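You operate a simulated robot arm through the tools that you are given. There is no shell and no other tool.

You run a simulated robot arm. Do the job below in one go: nothing can be reset, and whatever is moved stays where it is left.

TASK
Give each red begonia on the felt mats one dose of plant food.
Fine: put the dispenser back; leave the pink one.

It is judged by the outcome, as a careful person would: the job done as asked, and still so three seconds after it is handed in. It fails if anything else is knocked over, pushed out of place, dropped, spilled or broken.

THE ROBOT
A 6-joint arm with a three-finger gripper, fixed in place. Base frame: the origin is at the foot of the arm, x ahead of it, y to its left, z up; the work surface is at about z = 0.74. Units: m, degrees, N and s.
Its first joint turns from -166.0 to 166.0 degrees. Payload 4.89 kg.
Tool frame: the origin (TCP) lies between the finger pads and is the grasp point; the fingertips stand 0.03 m ahead of it; z points along the fingers, y is the line along which they close. Largest opening 0.164 m; the body of the gripper starts 0.125 m behind the TCP.
Orientation is told as [roll, pitch, yaw] about the base's x, y, z axes, in that order, counted from this pose: with the fingers straight down and closing along the base's y, the tool's x points along the base's -x, its y along +y and its z along -z.

THE INTERFACE
- The arm moves only by the tool send_rows. Its argument "targets" is text: rows parted by semicolons, each of 7 numbers parted by spaces: the shift along the tool's x, y, z in m, then the turn, a rotation vector about the tool's x, y, z in degrees, then the finger opening in m, from 0 to 0.164. In form: x y z ax ay az fingers; .... A call has 1 to 20 rows; each row shifts and turns the commanded pose from where the row before left it, along the tool's axes as they then stand. Rows are played at 5 a second. More than 0.05 m and 8.6 degrees between two rows, or a gripper value outside its range, and nothing of the call is played. Where a pose cannot be reached the arm comes as near as it can. A force on the tool above 40 N (or 10 N above the force at the start of the call, whichever is more), or a blocked arm, ends the call early, and 0.2 s more pass. Each finger travels about 0.108 m/s and halts on what it meets, pressing with about 44 N; the grip force reading is that of the motor and also rises with nothing between the fingers. The clock runs only during rows and for 0.2 s after the last one: add rows that do not move to give the fingers time. It gives the time, the measured TCP pose, the force on the tool (base axes), the opening and the grip force at its end, in the units of the frame above (readings bear some noise), with the torque about the TCP (base axes, N m) and any sound that the robot's microphone picked up.
- Cameras (640 x 400 px; columns grow to the right, rows downward): "scene" is fixed at [0.2191, -0.6475, 1.4483]; the picture's right is [0.74, -0.68, 0.00], its down [-0.24, -0.26, -0.94] and it looks along [0.64, 0.69, -0.35] (base axes); focal length 368 px, centre (320, 200). "wrist" rides on the gripper at [0.076, -0.002, -0.152] in the tool frame; the picture's right is [0.02, 1.00, 0.00], its down [-0.88, 0.02, -0.47] and it looks along [-0.47, 0.01, 0.88] (tool axes); focal length 247 px, centre (320, 200). There is no depth. A picture from a camera that has moved, and an enlarged one, comes with that camera's place and axes in the base frame and with its lens.
- camera(camera): a new picture of that camera. The clock stands still meanwhile.
- slide_trunk(by): slides the trunk up (or, below 0, down) by that many m; the arm rides with it, the base frame stays. It gives what a move gives, with no picture.
- zoom(camera, box): a new picture of the part [left, top, right, bottom] of that camera's present view, enlarged. The clock stands still meanwhile.
- job_done(): hands the job in; it is judged then, once.

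Nothing tells you positions but the pictures and the camera data. Unless the task says otherwise, let go and move clear before handing in.

The tools are called after ">>>" as a command line: name --argument value ..., lists and objects as JSON in quotes. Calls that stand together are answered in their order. send_rows: Moves the arm, as the interface text tells. Its arguments: {"type":"object","properties":{"targets":{"type":"string"}},"required":["targets"]} The other tools are called the same way: slide_trunk (by) slides the trunk up or down; camera (camera) takes a picture; zoom (camera, box) takes an enlarged picture of a part of a camera's view; job_done () hands the job in.

At the start:

```text
clock: 0.0
ee_pos: [0.7017, 0.0056, 1.1631]
tcp_rot: [0.0, -0.1, 0.1]
contact_force: [0.0, 0.2, -0.9]
wrist_torque: [0.03, 0.04, -0.02]
opening: 0.1641
gripper_force: 0.0
trunk travel left (down, up): [-0.175, 0.215]
```

scene: 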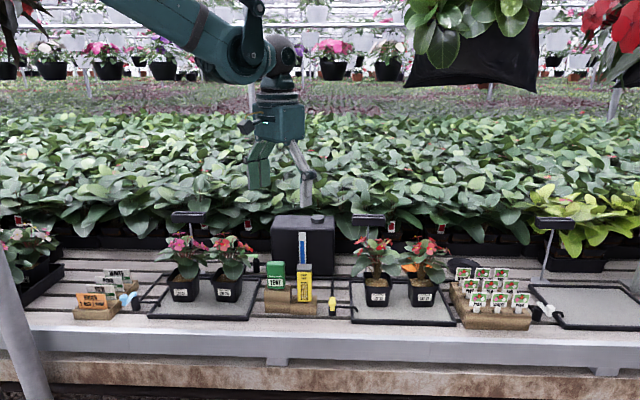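
wrist: 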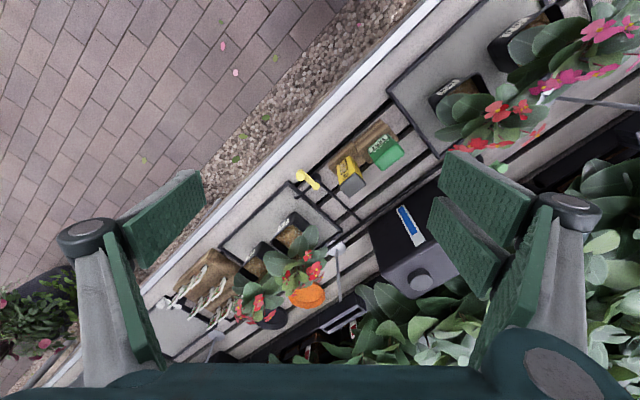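

I see a bench with begonias on mats (one pink, several red), a block with two dispensers (green and yellow), and other items. I'll zoom in to identify things before moving.

>>> zoom --camera "scene" --box '[140, 200, 350, 331]'

>>> zoom --camera "scene" --box '[330, 200, 540, 331]'

>>> zoom --camera "scene" --box '[250, 210, 350, 330]'

>>> zoom --camera "scene" --box '[0, 200, 180, 331]'

>>> zoom --camera "wrist" --box '[280, 100, 440, 220]'

>>> zoom --camera "wrist" --box '[140, 160, 380, 360]'

>>> zoom --camera "wrist" --box '[380, 0, 640, 200]'

```text
3.05 times, centred on (245, 266) of scene
camera zoom: at [0.2191, -0.6475, 1.4483], right [0.74, -0.68, 0.0], down [-0.24, -0.26, -0.94], along [0.64, 0.69, -0.35], focal length 1122 px, centre (549, 0)
```

zoom: 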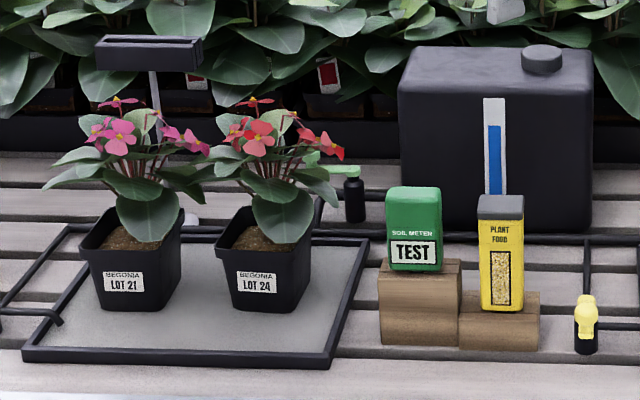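

```text
3.05 times, centred on (435, 266) of scene
camera zoom: at [0.2191, -0.6475, 1.4483], right [0.74, -0.68, 0.0], down [-0.24, -0.26, -0.94], along [0.64, 0.69, -0.35], focal length 1122 px, centre (-30, 0)
```

zoom: 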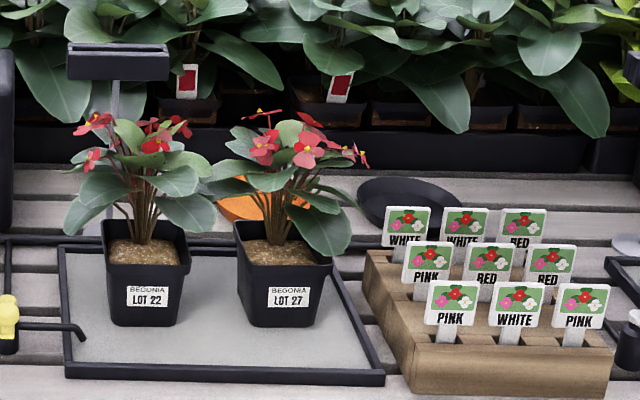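

```text
3.33 times, centred on (300, 270) of scene
camera zoom: at [0.2191, -0.6475, 1.4483], right [0.74, -0.68, 0.0], down [-0.24, -0.26, -0.94], along [0.64, 0.69, -0.35], focal length 1228 px, centre (387, -33)
```

zoom: 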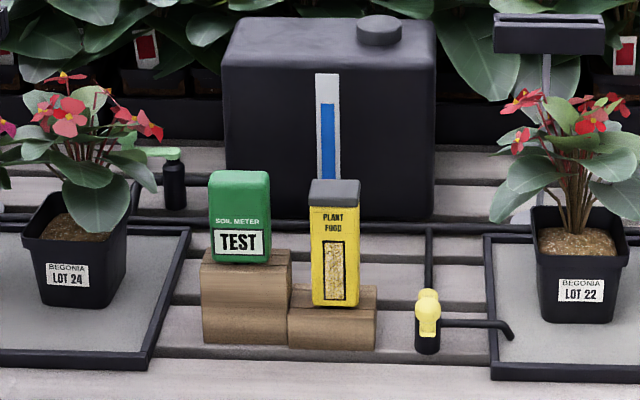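

```text
3.05 times, centred on (90, 266) of scene
camera zoom: at [0.2191, -0.6475, 1.4483], right [0.74, -0.68, 0.0], down [-0.24, -0.26, -0.94], along [0.64, 0.69, -0.35], focal length 1124 px, centre (1022, 0)
```

zoom: 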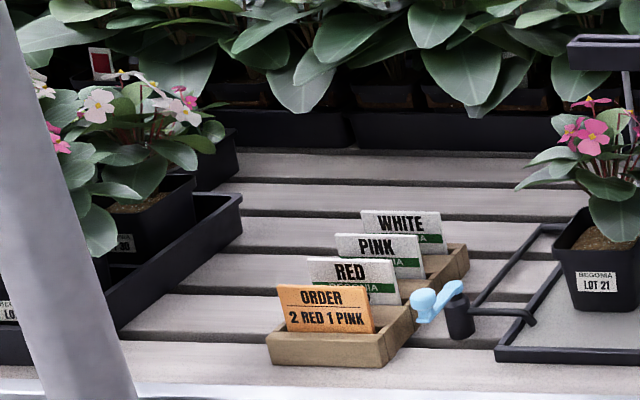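

```text
3.33 times, centred on (360, 160) of wrist
camera zoom: at [0.6254, 0.0046, 1.3158], right [-0.02, 1.0, 0.0], down [0.88, 0.02, 0.47], along [0.47, 0.01, -0.88], focal length 823 px, centre (187, 333)
```

zoom: 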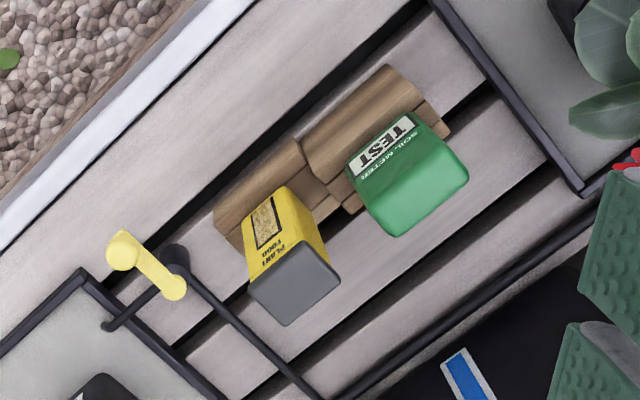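

```text
2.00 times, centred on (260, 260) of wrist
camera zoom: at [0.6254, 0.0046, 1.3158], right [-0.02, 1.0, 0.0], down [0.88, 0.02, 0.47], along [0.47, 0.01, -0.88], focal length 494 px, centre (440, 80)
```

zoom: 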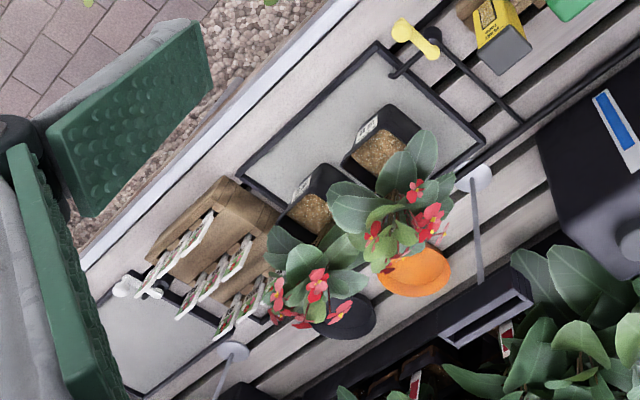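

```text
2.00 times, centred on (510, 100) of wrist
camera zoom: at [0.6254, 0.0046, 1.3158], right [-0.02, 1.0, 0.0], down [0.88, 0.02, 0.47], along [0.47, 0.01, -0.88], focal length 494 px, centre (-60, 400)
```

zoom: 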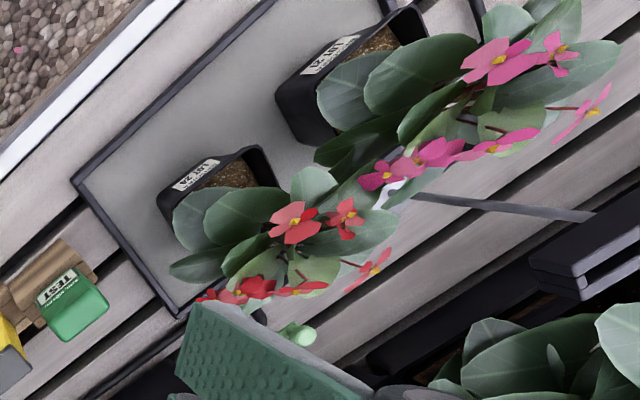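

Three red begonias (LOT 24, 22, 27) and one pink (LOT 21); the yellow PLANT FOOD dispenser stands on a low wooden block beside a green soil meter. I'll look more closely at the dispenser and flowers.

>>> zoom --camera "scene" --box '[285, 255, 325, 305]'

>>> zoom --camera "wrist" --box '[325, 140, 375, 205]'

>>> zoom --camera "scene" --box '[345, 225, 460, 310]'

>>> zoom --camera "scene" --box '[160, 225, 275, 310]'

```text
8.00 times, centred on (305, 280) of scene
camera zoom: at [0.2191, -0.6475, 1.4483], right [0.74, -0.68, 0.0], down [-0.24, -0.26, -0.94], along [0.64, 0.69, -0.35], focal length 2946 px, centre (440, -440)
```

zoom: 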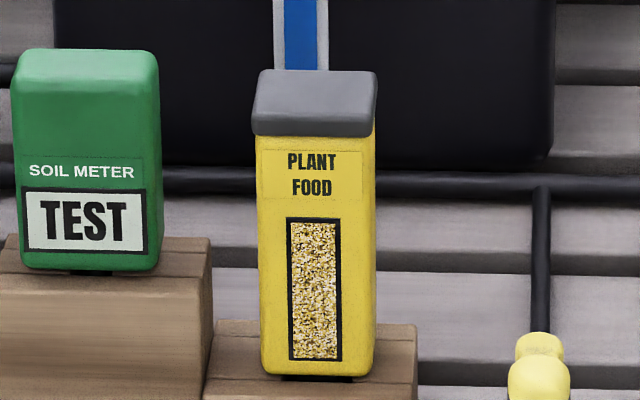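

```text
6.15 times, centred on (350, 172) of wrist
camera zoom: at [0.6254, 0.0046, 1.3158], right [-0.02, 1.0, 0.0], down [0.88, 0.02, 0.47], along [0.47, 0.01, -0.88], focal length 1520 px, centre (135, 369)
```

zoom: 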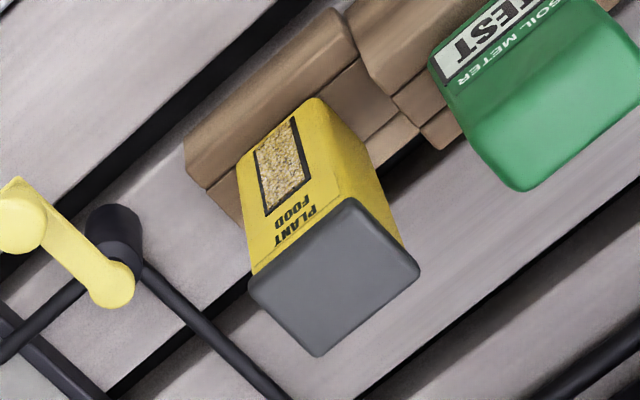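

```text
4.71 times, centred on (402, 268) of scene
camera zoom: at [0.2191, -0.6475, 1.4483], right [0.74, -0.68, 0.0], down [-0.24, -0.26, -0.94], along [0.64, 0.69, -0.35], focal length 1733 px, centre (-68, -118)
```

zoom: 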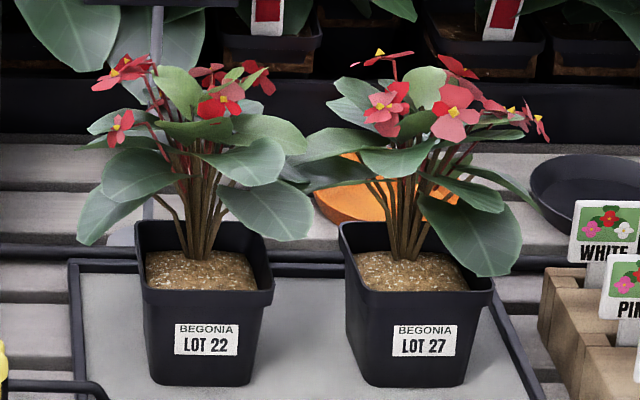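

```text
4.71 times, centred on (218, 268) of scene
camera zoom: at [0.2191, -0.6475, 1.4483], right [0.74, -0.68, 0.0], down [-0.24, -0.26, -0.94], along [0.64, 0.69, -0.35], focal length 1733 px, centre (802, -118)
```

zoom: 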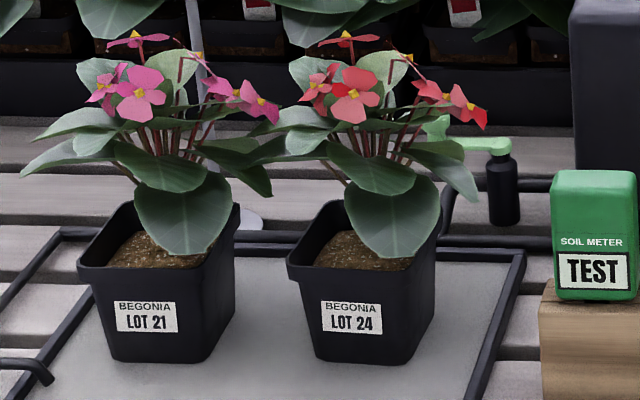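

The dispenser is about 0.04 × 0.034 × 0.115 m, centred near base (0.817, 0.069), with its bottom at z≈0.78. The bench runs along about -42.7° yaw. I'll first turn the tool to face the bench squarely and tilt it outwards while still high up.

>>> send_rows --targets "0 0 0 0 0 -7.9 0.164; 0 0 0 0 0 -7.9 0.164; 0 0 0 0 0 -7.9 0.164; 0 0 0 0 0 -7.9 0.164; 0 0 0 0 0 -7.9 0.164; 0 0 0 0 0 -7.8 0.164; 0 0 0 0 -7.5 0 0.164; 0 0 0 0 -7.5 0 0.164; 0 0 0 0 -7.5 0 0.164; 0 0 0 0 -7.5 0 0.164; 0 0 0 0 0 0 0.164"

>>> camera --camera "scene"

>>> camera --camera "wrist"

```text
clock: 2.4
ee_pos: [0.7013, 0.0063, 1.1635]
tcp_rot: [-0.2, -30.1, 47.5]
contact_force: [-0.5, -0.2, 0.7]
wrist_torque: [0.04, 0.02, 0.02]
opening: 0.164
gripper_force: 0.1
trunk travel left (down, up): [-0.175, 0.215]
```

```text
taken
```

scene: 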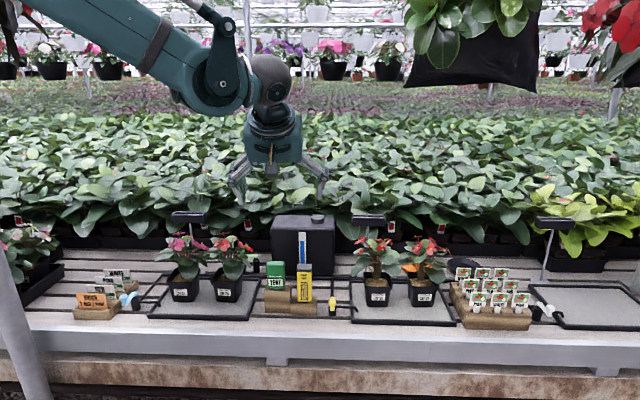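

```text
taken
camera wrist: at [0.6066, -0.0997, 1.2568], right [-0.75, 0.66, -0.01], down [0.34, 0.4, 0.85], along [0.57, 0.63, -0.53], focal length 247 px, centre (320, 200)
```

wrist: 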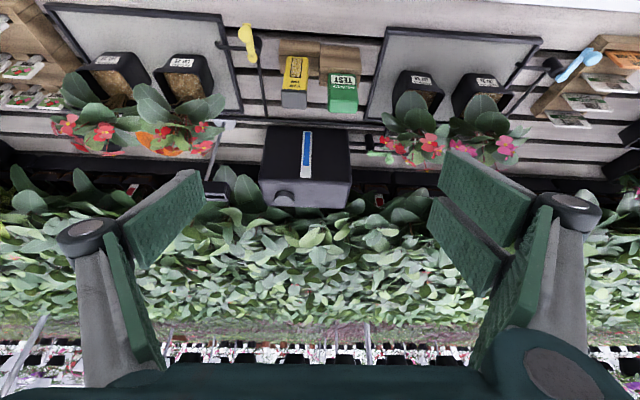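

The tool faces the bench now. Next I tilt to 60° and lower to a pre-grasp spot about 15 cm in front of the dispenser.

>>> send_rows --targets "0 0 0 0 -7.5 0 0.14; 0 0 0 0 -7.5 0 0.12; 0 0 0 0 -7.5 0 0.10; 0 0 0 0 -7.5 0 0.10; 0.0261 -0.0054 0.0144 0 0 0 0.09; 0.0261 -0.0054 0.0144 0 0 0 0.09; 0.0261 -0.0054 0.0144 0 0 0 0.09; 0.0261 -0.0054 0.0144 0 0 0 0.09; 0.0261 -0.0054 0.0144 0 0 0 0.09; 0.0261 -0.0054 0.0144 0 0 0 0.09; 0.0261 -0.0054 0.0144 0 0 0 0.09; 0.0261 -0.0054 0.0144 0 0 0 0.09; 0 0 0 0 0 0 0.09; 0 0 0 0 0 0 0.09"

>>> camera --camera "scene"

>>> camera --camera "wrist"

```text
clock: 5.4
ee_pos: [0.7328, -0.0264, 0.9279]
tcp_rot: [0.1, -59.8, 47.4]
contact_force: [0.8, 0.7, -0.5]
wrist_torque: [0.04, 0.01, 0.05]
opening: 0.09
gripper_force: 0.1
out of reach, approached as far as the arm can: row 12
trunk travel left (down, up): [-0.175, 0.215]
```

```text
taken
```

scene: 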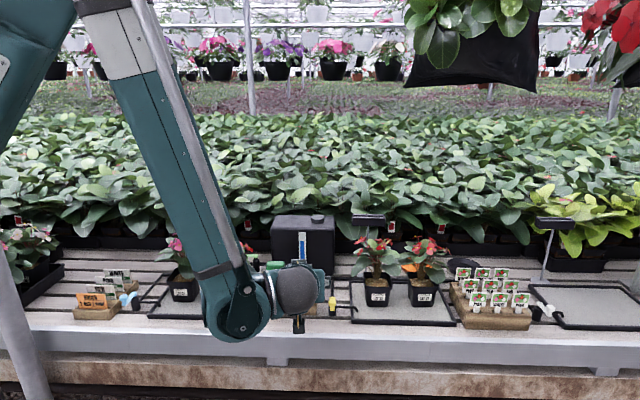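

```text
taken
camera wrist: at [0.618, -0.1536, 0.9387], right [-0.74, 0.67, -0.02], down [0.01, 0.04, 1.0], along [0.67, 0.74, -0.03], focal length 247 px, centre (320, 200)
```

wrist: 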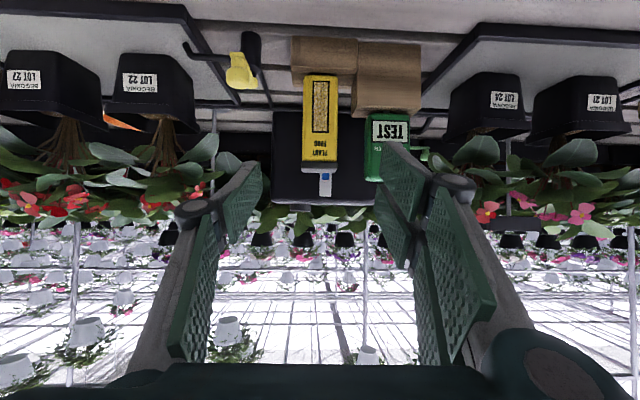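

>>> zoom --camera "wrist" --box '[280, 30, 400, 190]'

>>> zoom --camera "wrist" --box '[0, 30, 220, 230]'

>>> zoom --camera "wrist" --box '[420, 50, 640, 250]'

```text
2.50 times, centred on (340, 110) of wrist
camera zoom: at [0.618, -0.1536, 0.9387], right [-0.74, 0.67, -0.02], down [0.01, 0.04, 1.0], along [0.67, 0.74, -0.03], focal length 617 px, centre (270, 425)
```

zoom: 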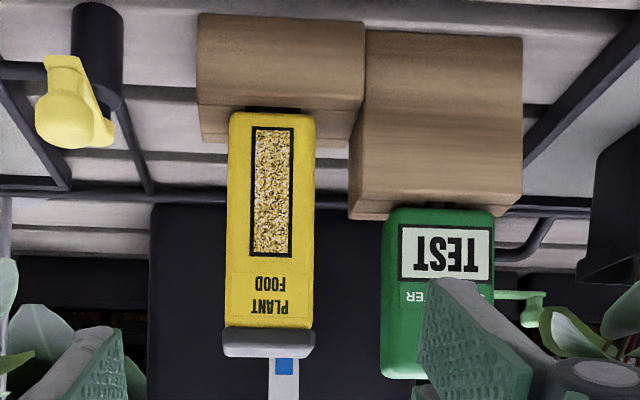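

```text
2.00 times, centred on (110, 130) of wrist
camera zoom: at [0.618, -0.1536, 0.9387], right [-0.74, 0.67, -0.02], down [0.01, 0.04, 1.0], along [0.67, 0.74, -0.03], focal length 494 px, centre (740, 340)
```

zoom: 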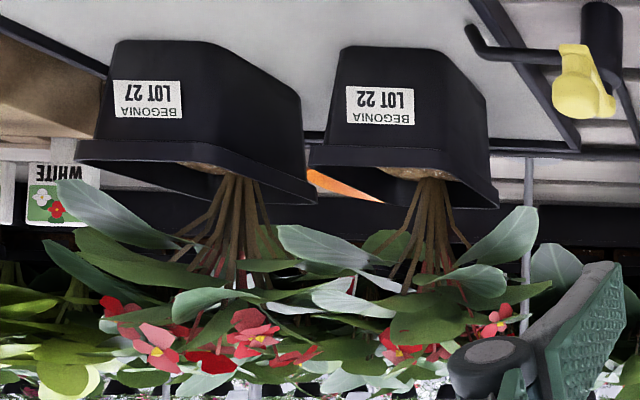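

```text
2.00 times, centred on (530, 150) of wrist
camera zoom: at [0.618, -0.1536, 0.9387], right [-0.74, 0.67, -0.02], down [0.01, 0.04, 1.0], along [0.67, 0.74, -0.03], focal length 494 px, centre (-100, 300)
```

zoom: 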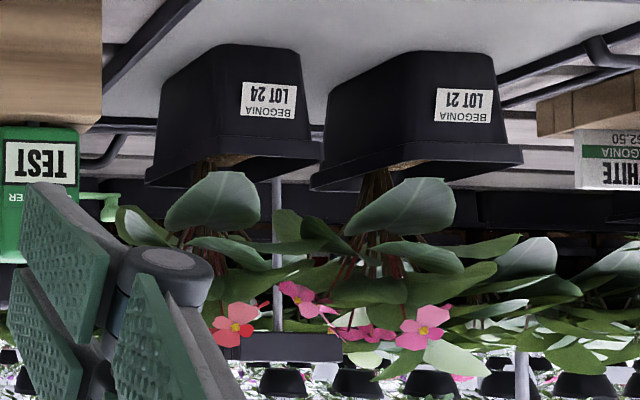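

Everything lines up: the dispenser is centred between the fingers and stands on a small dark foot/nozzle on its block, with about 3 cm of gap to the soil meter. I narrow the fingers to 6 cm and advance most of the way, then check.

>>> send_rows --targets "0 0 0 0 0 0 0.06; 0 0 0 0 0 0 0.06; 0.0006 0 0.02 0 0 0 0.06; 0.0006 0 0.02 0 0 0 0.06; 0.0006 0 0.02 0 0 0 0.06; 0.0006 0 0.02 0 0 0 0.06; 0 0 0 0 0 0 0.06"

>>> camera --camera "scene"

>>> camera --camera "wrist"

```text
clock: 7.0
ee_pos: [0.7878, 0.0181, 0.8991]
tcp_rot: [0.1, -59.8, 47.3]
contact_force: [-0.7, 0.5, 0.3]
wrist_torque: [0.01, -0.03, 0.03]
opening: 0.06
gripper_force: 0.1
out of reach, approached as far as the arm can: row 3, 4, 5, 6
trunk travel left (down, up): [-0.175, 0.215]
```

```text
taken
```

scene: 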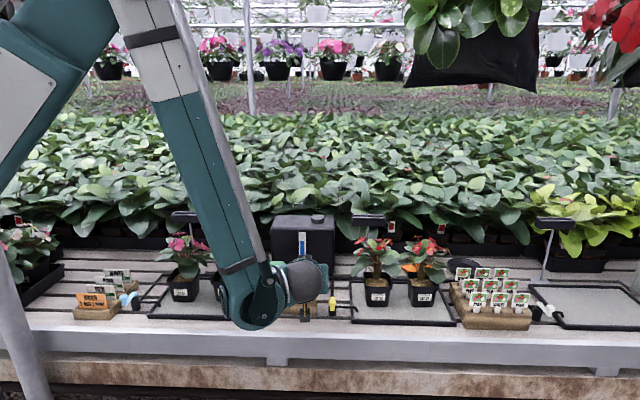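

```text
taken
camera wrist: at [0.6745, -0.1066, 0.9093], right [-0.74, 0.67, -0.02], down [0.01, 0.04, 1.0], along [0.67, 0.74, -0.03], focal length 247 px, centre (320, 200)
```

wrist: 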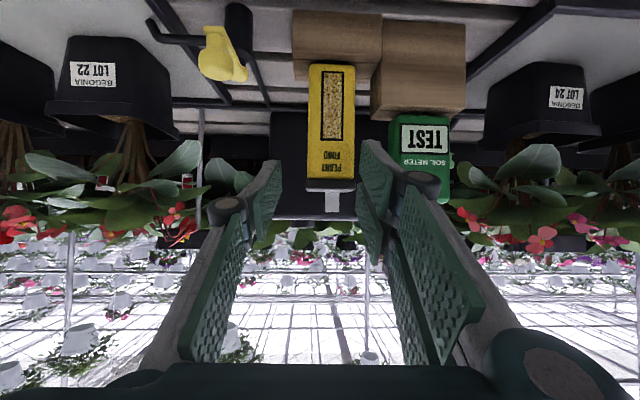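

The arm runs against a joint limit here and drifts 1 cm sideways, so I'll back off, go up, and lower the trunk to get a better arm posture before approaching again.

>>> send_rows --targets "0 0 -0.02 0 0 0 0.06; 0 0 -0.02 0 0 0 0.06; 0 0 -0.02 0 0 0 0.06; 0 0 -0.02 0 0 0 0.06; -0.0245 0 -0.0142 0 0 0 0.06; -0.0245 0 -0.0142 0 0 0 0.06; -0.0245 0 -0.0142 0 0 0 0.06; -0.0245 0 -0.0142 0 0 0 0.06; -0.0245 0 -0.0142 0 0 0 0.06; -0.0245 0 -0.0142 0 0 0 0.06; 0 0 0 0 0 0 0.06"

```text
clock: 9.4
ee_pos: [0.74, -0.0332, 1.1078]
tcp_rot: [0.0, -60.0, 47.3]
contact_force: [-0.2, 0.6, -0.1]
wrist_torque: [-0.02, 0.03, -0.04]
opening: 0.0602
gripper_force: 0.1
trunk travel left (down, up): [-0.175, 0.215]
```

>>> slide_trunk --by -0.17

>>> camera --camera "scene"

>>> camera --camera "wrist"

```text
clock: 11.3
ee_pos: [0.7407, -0.0323, 0.9381]
tcp_rot: [0.0, -60.1, 47.4]
contact_force: [0.1, 0.5, -0.5]
wrist_torque: [0.03, 0.02, -0.01]
opening: 0.06
gripper_force: 0.0
trunk travel left (down, up): [-0.005, 0.385]
```

```text
taken
```

scene: 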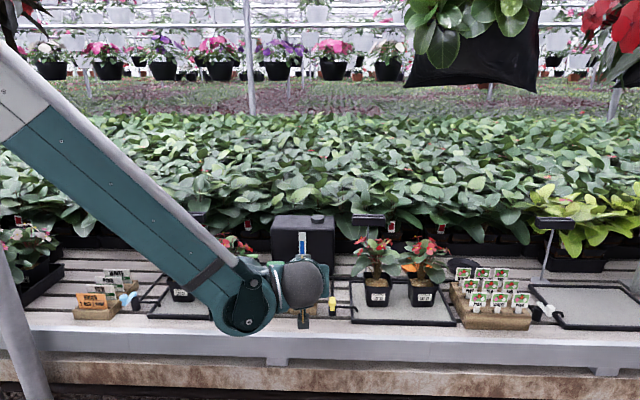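

```text
taken
camera wrist: at [0.6271, -0.1577, 0.9486], right [-0.74, 0.67, -0.02], down [0.01, 0.04, 1.0], along [0.67, 0.74, -0.03], focal length 247 px, centre (320, 200)
```

wrist: 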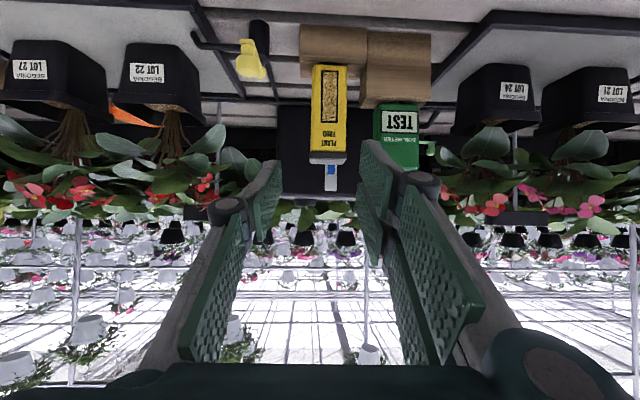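

The posture is much better now. The TCP is about 1.1 cm to the right of the dispenser axis, so I correct that and advance in two stages.

>>> send_rows --targets "0.0015 0.0022 0.017 0 0 0 0.06; 0.0015 0.0022 0.017 0 0 0 0.06; 0.0015 0.0022 0.017 0 0 0 0.06; 0.0015 0.0022 0.017 0 0 0 0.06; 0.0015 0.0022 0.017 0 0 0 0.06; 0 0 0 0 0 0 0.06"

>>> camera --camera "wrist"

```text
clock: 12.7
ee_pos: [0.7806, 0.0271, 0.8901]
tcp_rot: [0.1, -60.1, 47.5]
contact_force: [0.3, 0.6, 1.1]
wrist_torque: [-0.01, 0.02, -0.02]
opening: 0.0602
gripper_force: 0.0
trunk travel left (down, up): [-0.005, 0.385]
```

```text
taken
camera wrist: at [0.6665, -0.0987, 0.8999], right [-0.74, 0.67, -0.02], down [0.01, 0.04, 1.0], along [0.67, 0.74, -0.03], focal length 247 px, centre (320, 200)
```

wrist: 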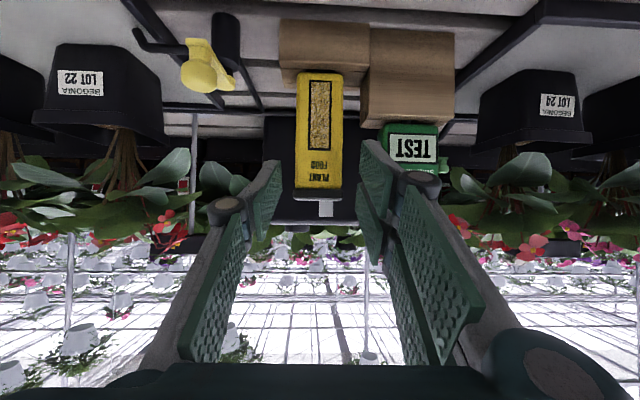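

>>> send_rows --targets "0.00165 0 0.0171 0 0 0 0.06; 0.00165 0 0.0171 0 0 0 0.06; 0.00165 0 0.0171 0 0 0 0.06; 0.00165 0 0.0171 0 0 0 0.06; 0 0 0 0 0 0 0.06; 0 0 0 0 0 0 0.06"

>>> camera --camera "wrist"

>>> zoom --camera "scene" --box '[220, 220, 380, 340]'

```text
clock: 14.1
ee_pos: [0.8188, 0.0684, 0.8485]
tcp_rot: [0.1, -60.0, 47.4]
contact_force: [1.3, -3.4, -1.0]
wrist_torque: [-0.14, -0.1, 0.1]
opening: 0.0593
gripper_force: 0.0
trunk travel left (down, up): [-0.005, 0.385]
```

```text
taken
camera wrist: at [0.7044, -0.0576, 0.8593], right [-0.74, 0.67, -0.02], down [0.01, 0.04, 1.0], along [0.67, 0.74, -0.03], focal length 247 px, centre (320, 200)
```

wrist: 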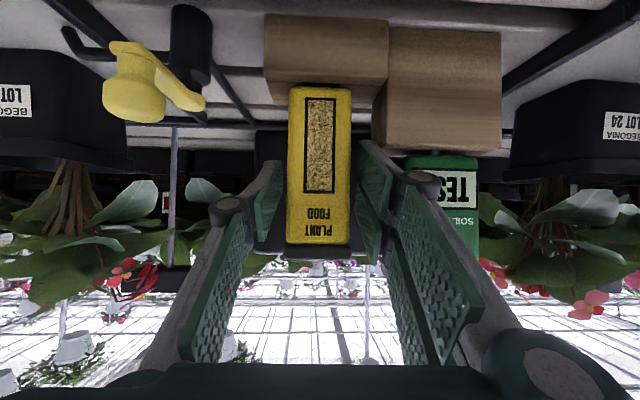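

```text
3.33 times, centred on (300, 280) of scene
camera zoom: at [0.2191, -0.6475, 1.4483], right [0.74, -0.68, 0.0], down [-0.24, -0.26, -0.94], along [0.64, 0.69, -0.35], focal length 1228 px, centre (387, -67)
```

zoom: 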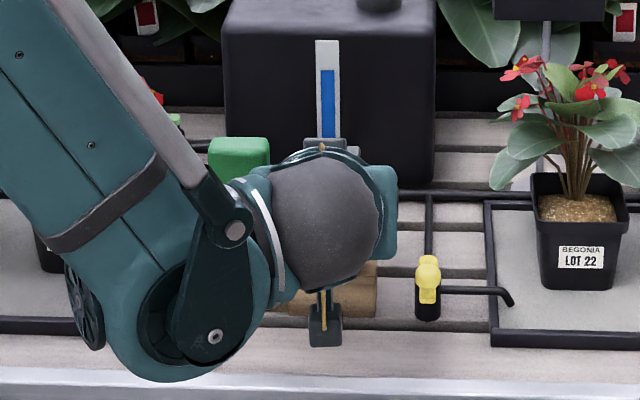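

There's a light 3–4 N touch, probably the left finger's knuckle against the soil meter; closing on the dispenser moves that finger away from it. I close the fingers now.

>>> send_rows --targets "0 0 0 0 0 0 0.05; 0 0 0 0 0 0 0.04; 0 0 0 0 0 0 0.036; 0 0 0 0 0 0 0.034; 0 0 0 0 0 0 0.034"

>>> camera --camera "wrist"

>>> zoom --camera "scene" --box '[220, 220, 380, 340]'

```text
clock: 15.3
ee_pos: [0.8193, 0.0687, 0.849]
tcp_rot: [-0.1, -60.0, 47.3]
contact_force: [0.1, 0.8, 0.6]
wrist_torque: [-0.02, -0.02, 0.03]
opening: 0.0414
gripper_force: 43.8
trunk travel left (down, up): [-0.005, 0.385]
```

```text
taken
camera wrist: at [0.7043, -0.0575, 0.8594], right [-0.74, 0.67, -0.02], down [0.01, 0.04, 1.0], along [0.67, 0.74, -0.03], focal length 247 px, centre (320, 200)
```

wrist: 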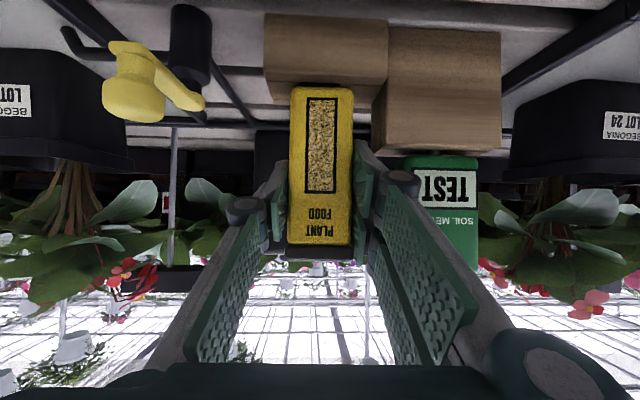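

```text
3.33 times, centred on (300, 280) of scene
camera zoom: at [0.2191, -0.6475, 1.4483], right [0.74, -0.68, 0.0], down [-0.24, -0.26, -0.94], along [0.64, 0.69, -0.35], focal length 1228 px, centre (387, -67)
```

zoom: 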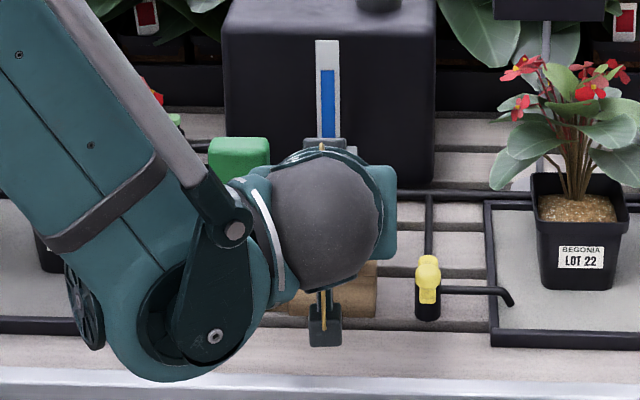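

The dispenser is held (opening 0.041 m, contact gone). I record the grasp pose for the return (0.8191, 0.0686, 0.849) and lift straight up.

>>> send_rows --targets "-0.00866 0 -0.005 0 0 0 0.034; -0.0173 0 -0.01 0 0 0 0.034; -0.0173 0 -0.01 0 0 0 0.034; -0.0173 0 -0.01 0 0 0 0.034; -0.0173 0 -0.01 0 0 0 0.034; 0 0 0 0 0 0 0.034"

>>> camera --camera "wrist"

>>> camera --camera "scene"

```text
clock: 16.7
ee_pos: [0.8173, 0.0689, 0.94]
tcp_rot: [0.0, -60.0, 47.2]
contact_force: [0.6, -0.5, -2.1]
wrist_torque: [-0.01, 0.05, 0.03]
opening: 0.0414
gripper_force: 44.1
trunk travel left (down, up): [-0.005, 0.385]
```

```text
taken
camera wrist: at [0.7039, -0.057, 0.9494], right [-0.74, 0.67, -0.02], down [0.01, 0.04, 1.0], along [0.67, 0.74, -0.03], focal length 247 px, centre (320, 200)
```

wrist: 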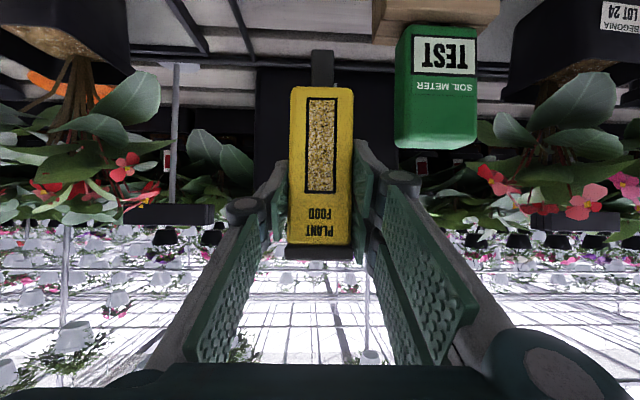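

```text
taken
```

scene: 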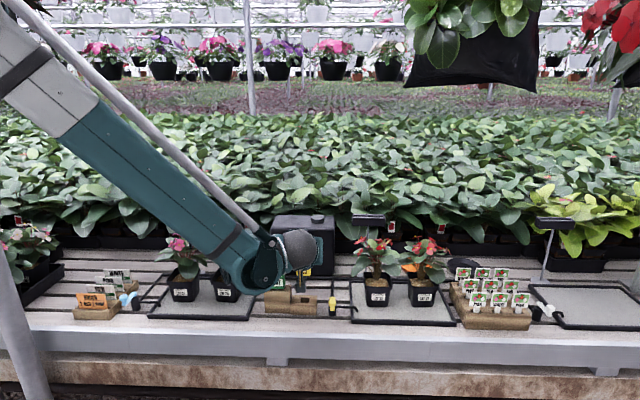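

>>> zoom --camera "wrist" --box '[270, 30, 390, 130]'

>>> zoom --camera "scene" --box '[250, 220, 350, 330]'

```text
4.00 times, centred on (330, 80) of wrist
camera zoom: at [0.7039, -0.057, 0.9494], right [-0.74, 0.67, -0.02], down [0.01, 0.04, 1.0], along [0.67, 0.74, -0.03], focal length 988 px, centre (280, 680)
```

zoom: 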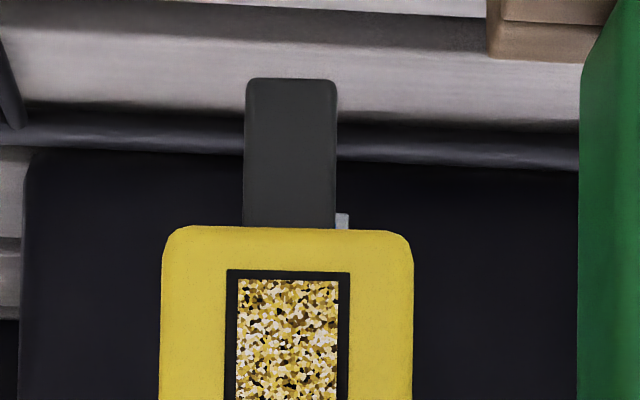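

```text
3.64 times, centred on (300, 275) of scene
camera zoom: at [0.2191, -0.6475, 1.4483], right [0.74, -0.68, 0.0], down [-0.24, -0.26, -0.94], along [0.64, 0.69, -0.35], focal length 1339 px, centre (393, -73)
```

zoom: 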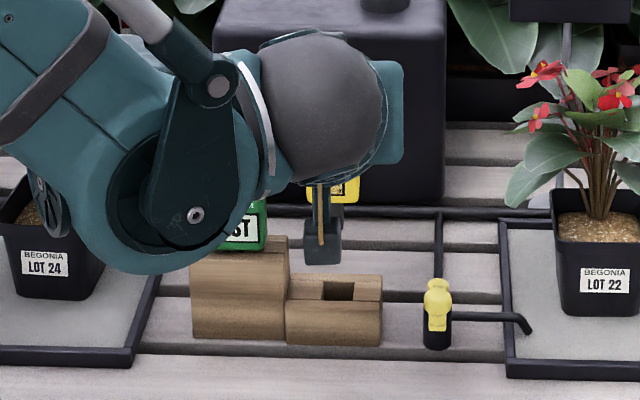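

The dispenser has a square nozzle about 3 cm long under its body (nozzle tip ≈ 9.6 cm below the TCP), so it probably doses when the tip is pressed on soil. I'll draw back from the bench and carry it upright across to in front of LOT 22 for a close look.

>>> send_rows --targets "0.0082 0 -0.0242 0 0 0 0.034; 0.0082 0 -0.0242 0 0 0 0.034; 0.0082 0 -0.0242 0 0 0 0.034; 0.0082 0 -0.0242 0 0 0 0.034; 0 -0.0276 0 0 0 0 0.034; 0 -0.0276 0 0 0 0 0.034; 0 -0.0276 0 0 0 0 0.034; 0 -0.0276 0 0 0 0 0.034; 0 -0.0276 0 0 0 0 0.034; 0 -0.0276 0 0 0 0 0.034; 0 -0.0276 0 0 0 0 0.034; 0 -0.0276 0 0 0 0 0.034; 0 0 0 0 0 0 0.034"

>>> camera --camera "wrist"

>>> camera --camera "scene"

```text
clock: 19.5
ee_pos: [0.9131, -0.1559, 0.9595]
tcp_rot: [0.0, -59.9, 47.4]
contact_force: [0.5, 0.4, -1.0]
wrist_torque: [-0.01, 0.04, -0.05]
opening: 0.0414
gripper_force: 44.0
trunk travel left (down, up): [-0.005, 0.385]
```

```text
taken
camera wrist: at [0.7988, -0.2809, 0.9693], right [-0.74, 0.67, -0.02], down [0.01, 0.04, 1.0], along [0.67, 0.74, -0.03], focal length 247 px, centre (320, 200)
```

wrist: 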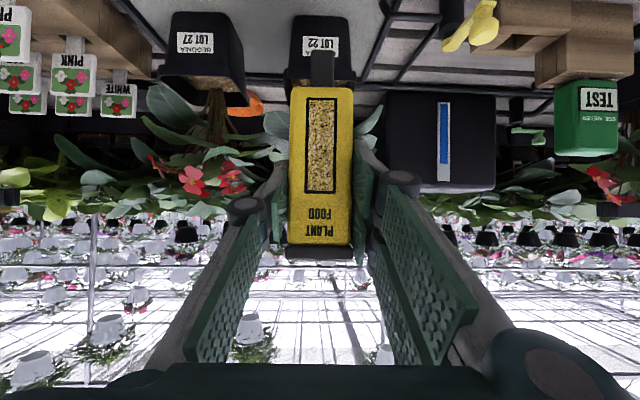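

```text
taken
```

scene: 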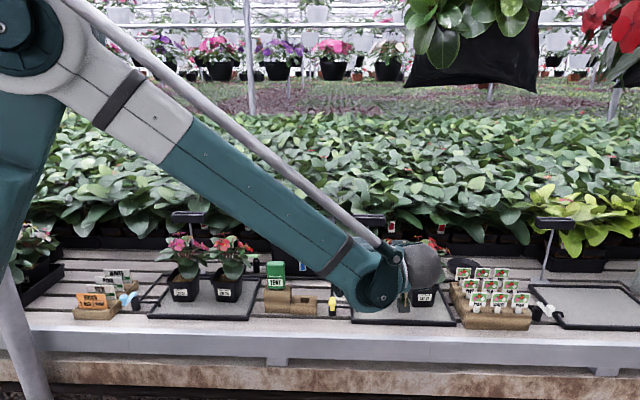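

>>> zoom --camera "wrist" --box '[150, 0, 390, 150]'

>>> zoom --camera "wrist" --box '[270, 10, 370, 110]'

```text
2.67 times, centred on (270, 75) of wrist
camera zoom: at [0.7988, -0.2809, 0.9693], right [-0.74, 0.67, -0.02], down [0.01, 0.04, 1.0], along [0.67, 0.74, -0.03], focal length 659 px, centre (453, 533)
```

zoom: 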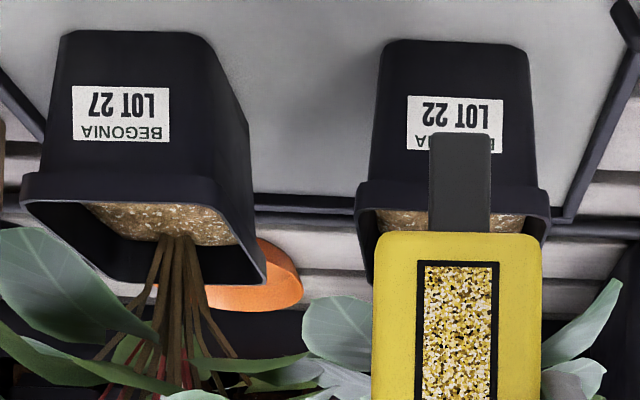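

```text
4.00 times, centred on (320, 60) of wrist
camera zoom: at [0.7988, -0.2809, 0.9693], right [-0.74, 0.67, -0.02], down [0.01, 0.04, 1.0], along [0.67, 0.74, -0.03], focal length 988 px, centre (320, 760)
```

zoom: 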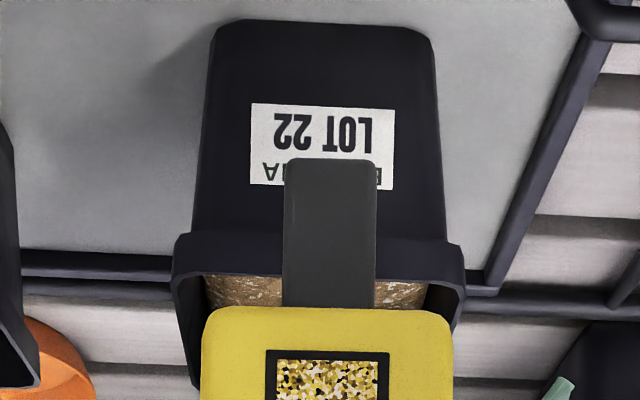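

LOT 22's rim is at z≈0.823, the soil about 1 cm lower, pot centre near (e1 0.775, e2 0.651) in bench coordinates, with stems behind the middle. Leaning the dispenser's top 20° toward me keeps the gripper out of the leaves while the nozzle enters over the front rim; I do that here, in front of the pot.

>>> send_rows --targets "0 0.0005 0 0 -5 0 0.034; 0 0.0005 0 0 -5 0 0.034; 0 0.0005 0 0 -5 0 0.034; 0 0 0 0 -5 0 0.034; 0 0 0 0 0 0 0.034"

>>> camera --camera "wrist"

>>> camera --camera "scene"

```text
clock: 20.7
ee_pos: [0.9108, -0.1541, 0.9589]
tcp_rot: [0.0, -80.0, 47.4]
contact_force: [-0.5, -0.8, -1.1]
wrist_torque: [-0.02, 0.03, -0.06]
opening: 0.0411
gripper_force: 43.9
trunk travel left (down, up): [-0.005, 0.385]
```

```text
taken
camera wrist: at [0.802, -0.2748, 0.911], right [-0.74, 0.67, -0.02], down [-0.23, -0.22, 0.95], along [0.64, 0.71, 0.31], focal length 247 px, centre (320, 200)
```

wrist: 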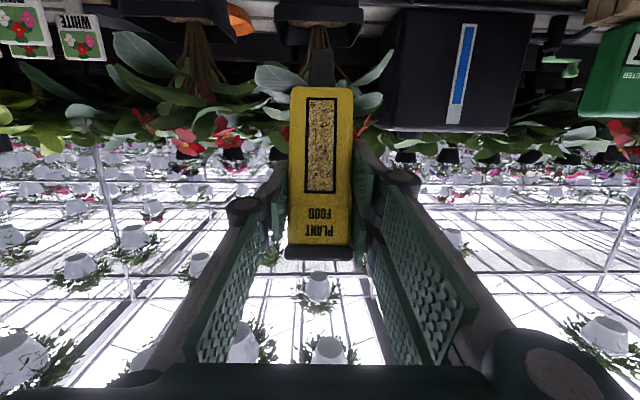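

```text
taken
```

scene: 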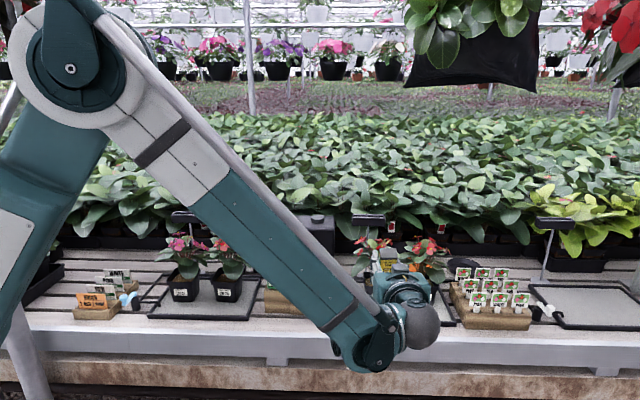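

>>> zoom --camera "scene" --box '[330, 225, 450, 325]'

>>> zoom --camera "wrist" --box '[230, 0, 410, 130]'

```text
4.00 times, centred on (390, 275) of scene
camera zoom: at [0.2191, -0.6475, 1.4483], right [0.74, -0.68, 0.0], down [-0.24, -0.26, -0.94], along [0.64, 0.69, -0.35], focal length 1473 px, centre (40, -100)
```

zoom: 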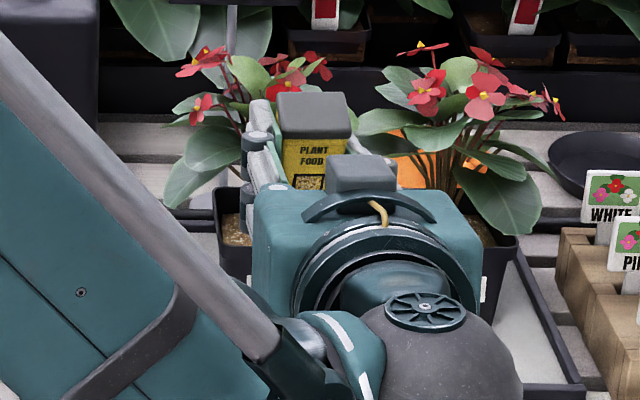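

```text
3.08 times, centred on (320, 65) of wrist
camera zoom: at [0.802, -0.2748, 0.911], right [-0.74, 0.67, -0.02], down [-0.23, -0.22, 0.95], along [0.64, 0.71, 0.31], focal length 760 px, centre (320, 615)
```

zoom: 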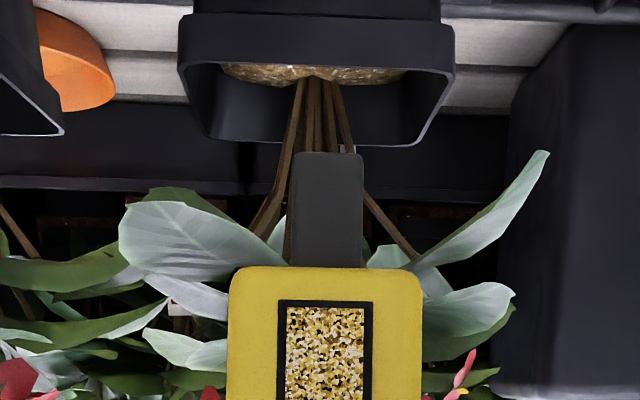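

The wrist view shows the pot opening with the stems behind the nozzle line and leaves off to the sides. I advance slowly so the nozzle comes over the front part of the soil, still above the rim.

>>> send_rows --targets "0.00216 -0.0002 0.0122 0 0 0 0.034; 0.00216 -0.0002 0.0122 0 0 0 0.034; 0.00216 -0.0002 0.0122 0 0 0 0.034; 0.00216 -0.0002 0.0122 0 0 0 0.034; 0.00216 -0.0002 0.0122 0 0 0 0.034; 0 0 0 0 0 0 0.034"

>>> camera --camera "wrist"

>>> zoom --camera "scene" --box '[330, 225, 450, 325]'

```text
clock: 22.1
ee_pos: [0.952, -0.1107, 0.9383]
tcp_rot: [0.0, -80.0, 47.4]
contact_force: [-0.9, -0.1, -2.3]
wrist_torque: [-0.01, 0.04, -0.04]
opening: 0.0415
gripper_force: 43.7
trunk travel left (down, up): [-0.005, 0.385]
```

```text
taken
camera wrist: at [0.8422, -0.2322, 0.8892], right [-0.74, 0.67, -0.02], down [-0.23, -0.22, 0.95], along [0.64, 0.71, 0.31], focal length 247 px, centre (320, 200)
```

wrist: 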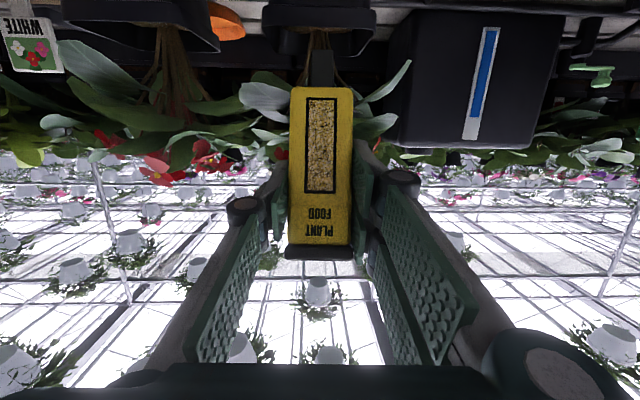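

```text
4.00 times, centred on (390, 275) of scene
camera zoom: at [0.2191, -0.6475, 1.4483], right [0.74, -0.68, 0.0], down [-0.24, -0.26, -0.94], along [0.64, 0.69, -0.35], focal length 1473 px, centre (40, -100)
```

zoom: 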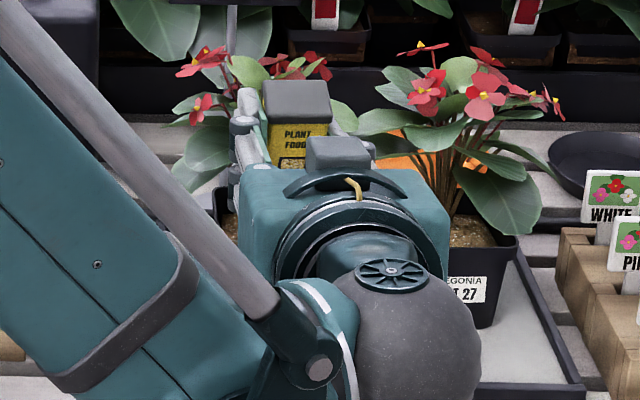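

>>> send_rows --targets "0.00216 -0.0002 0.0115 0 0 0 0.034; 0.00216 -0.0002 0.0115 0 0 0 0.034; 0.00216 -0.0002 0.0115 0 0 0 0.034; 0 0 0 0 0 0 0.034"

>>> camera --camera "wrist"

>>> zoom --camera "wrist" --box '[230, 0, 410, 130]'

>>> zoom --camera "scene" --box '[330, 225, 450, 325]'

```text
clock: 23.1
ee_pos: [0.9729, -0.0892, 0.9256]
tcp_rot: [0.0, -80.0, 47.3]
contact_force: [0.2, 0.2, -1.0]
wrist_torque: [-0.04, 0.03, -0.02]
opening: 0.0413
gripper_force: 44.0
trunk travel left (down, up): [-0.005, 0.385]
```

```text
taken
camera wrist: at [0.8653, -0.2094, 0.8768], right [-0.74, 0.67, -0.02], down [-0.23, -0.22, 0.95], along [0.64, 0.71, 0.31], focal length 247 px, centre (320, 200)
```

wrist: 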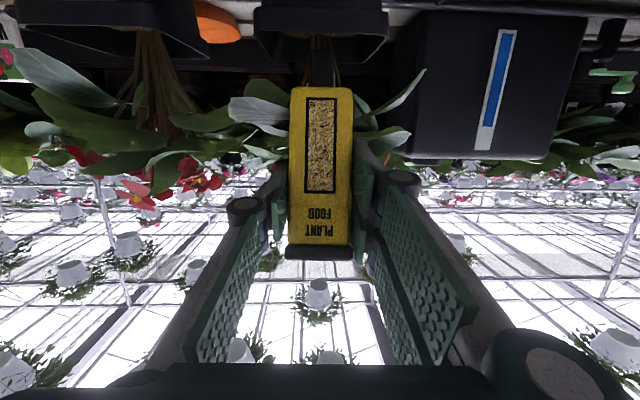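

```text
3.08 times, centred on (320, 65) of wrist
camera zoom: at [0.8653, -0.2094, 0.8768], right [-0.74, 0.67, -0.02], down [-0.23, -0.22, 0.95], along [0.64, 0.71, 0.31], focal length 760 px, centre (320, 615)
```

zoom: 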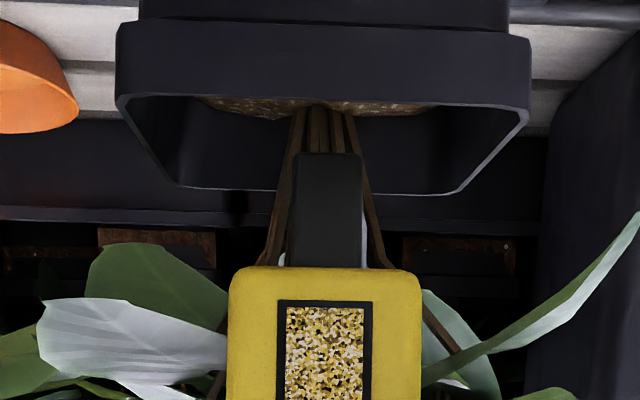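

```text
4.00 times, centred on (390, 275) of scene
camera zoom: at [0.2191, -0.6475, 1.4483], right [0.74, -0.68, 0.0], down [-0.24, -0.26, -0.94], along [0.64, 0.69, -0.35], focal length 1473 px, centre (40, -100)
```

zoom: 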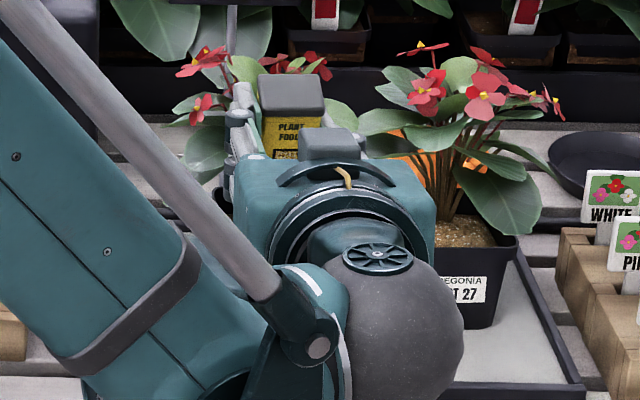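

The nozzle is about 1 cm short of the mid-gap between rim and stems, so I shift 1.1 cm deeper and then lower in small steps, watching the force.

>>> send_rows --targets "-0.00095 0 0.0054 0 0 0 0.034; -0.00095 0 0.0054 0 0 0 0.034; 0.00295 0 0.00052 0 0 0 0.034; 0.00295 0 0.00052 0 0 0 0.034; 0.00295 0 0.00052 0 0 0 0.034; 0 0 0 0 0 0 0.034"

>>> zoom --camera "wrist" --box '[230, 0, 410, 130]'

>>> zoom --camera "scene" --box '[330, 225, 450, 325]'

```text
clock: 24.5
ee_pos: [0.9818, -0.0806, 0.9166]
tcp_rot: [0.0, -80.0, 47.3]
contact_force: [-0.3, -0.2, -0.7]
wrist_torque: [-0.01, 0.03, 0.0]
opening: 0.0411
gripper_force: 44.2
trunk travel left (down, up): [-0.005, 0.385]
```

```text
3.08 times, centred on (320, 65) of wrist
camera zoom: at [0.8729, -0.201, 0.8677], right [-0.74, 0.67, -0.02], down [-0.23, -0.22, 0.95], along [0.64, 0.71, 0.31], focal length 760 px, centre (320, 615)
```

zoom: 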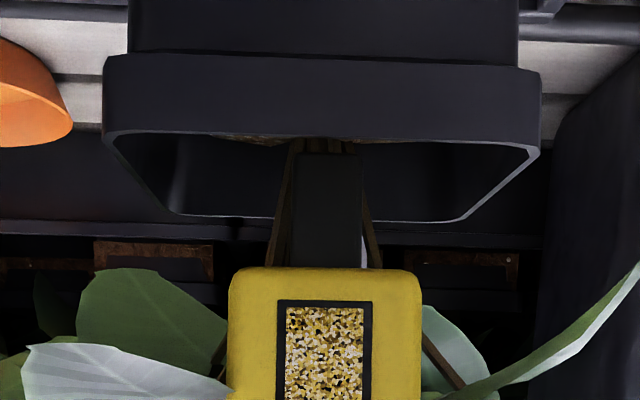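

```text
4.00 times, centred on (390, 275) of scene
camera zoom: at [0.2191, -0.6475, 1.4483], right [0.74, -0.68, 0.0], down [-0.24, -0.26, -0.94], along [0.64, 0.69, -0.35], focal length 1473 px, centre (40, -100)
```

zoom: 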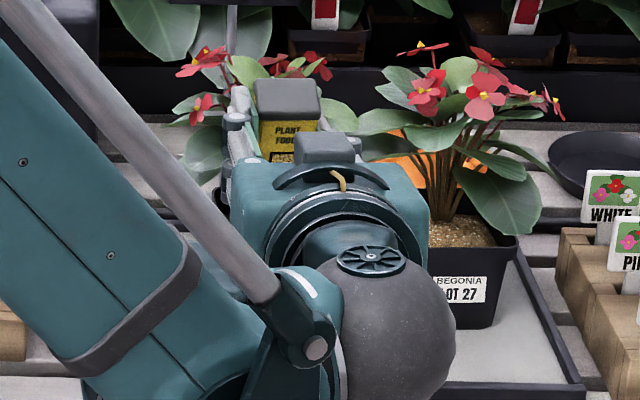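

>>> send_rows --targets "0.00295 0 0.00052 0 0 0 0.034; 0.00295 0 0.00052 0 0 0 0.034; 0.00197 0 0.00035 0 0 0 0.034; 0 0 0 0 0 0 0.034"

>>> zoom --camera "wrist" --box '[230, 0, 410, 130]'

```text
clock: 25.5
ee_pos: [0.9827, -0.08, 0.9079]
tcp_rot: [0.0, -80.0, 47.3]
contact_force: [0.1, 0.3, -1.8]
wrist_torque: [0.0, 0.0, 0.02]
opening: 0.0413
gripper_force: 43.8
trunk travel left (down, up): [-0.005, 0.385]
```

```text
3.08 times, centred on (320, 65) of wrist
camera zoom: at [0.8729, -0.2012, 0.8601], right [-0.74, 0.67, -0.02], down [-0.23, -0.22, 0.95], along [0.64, 0.71, 0.31], focal length 760 px, centre (320, 615)
```

zoom: 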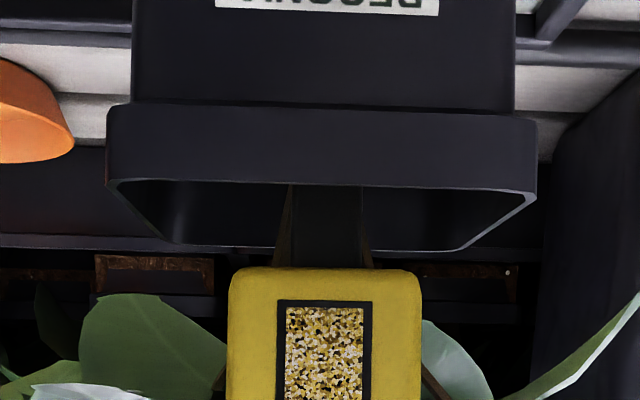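

>>> send_rows --targets "0.00148 0 0.00026 0 0 0 0.034; 0.00148 0 0.00026 0 0 0 0.034; 0.00148 0 0.00026 0 0 0 0.034; 0 0 0 0 0 0 0.034"

```text
clock: 26.5
ee_pos: [0.9816, -0.0797, 0.904]
tcp_rot: [-0.1, -80.0, 47.4]
contact_force: [3.5, -1.2, 8.8]
wrist_torque: [0.14, -0.4, -0.09]
opening: 0.0413
gripper_force: 44.1
trunk travel left (down, up): [-0.005, 0.385]
```

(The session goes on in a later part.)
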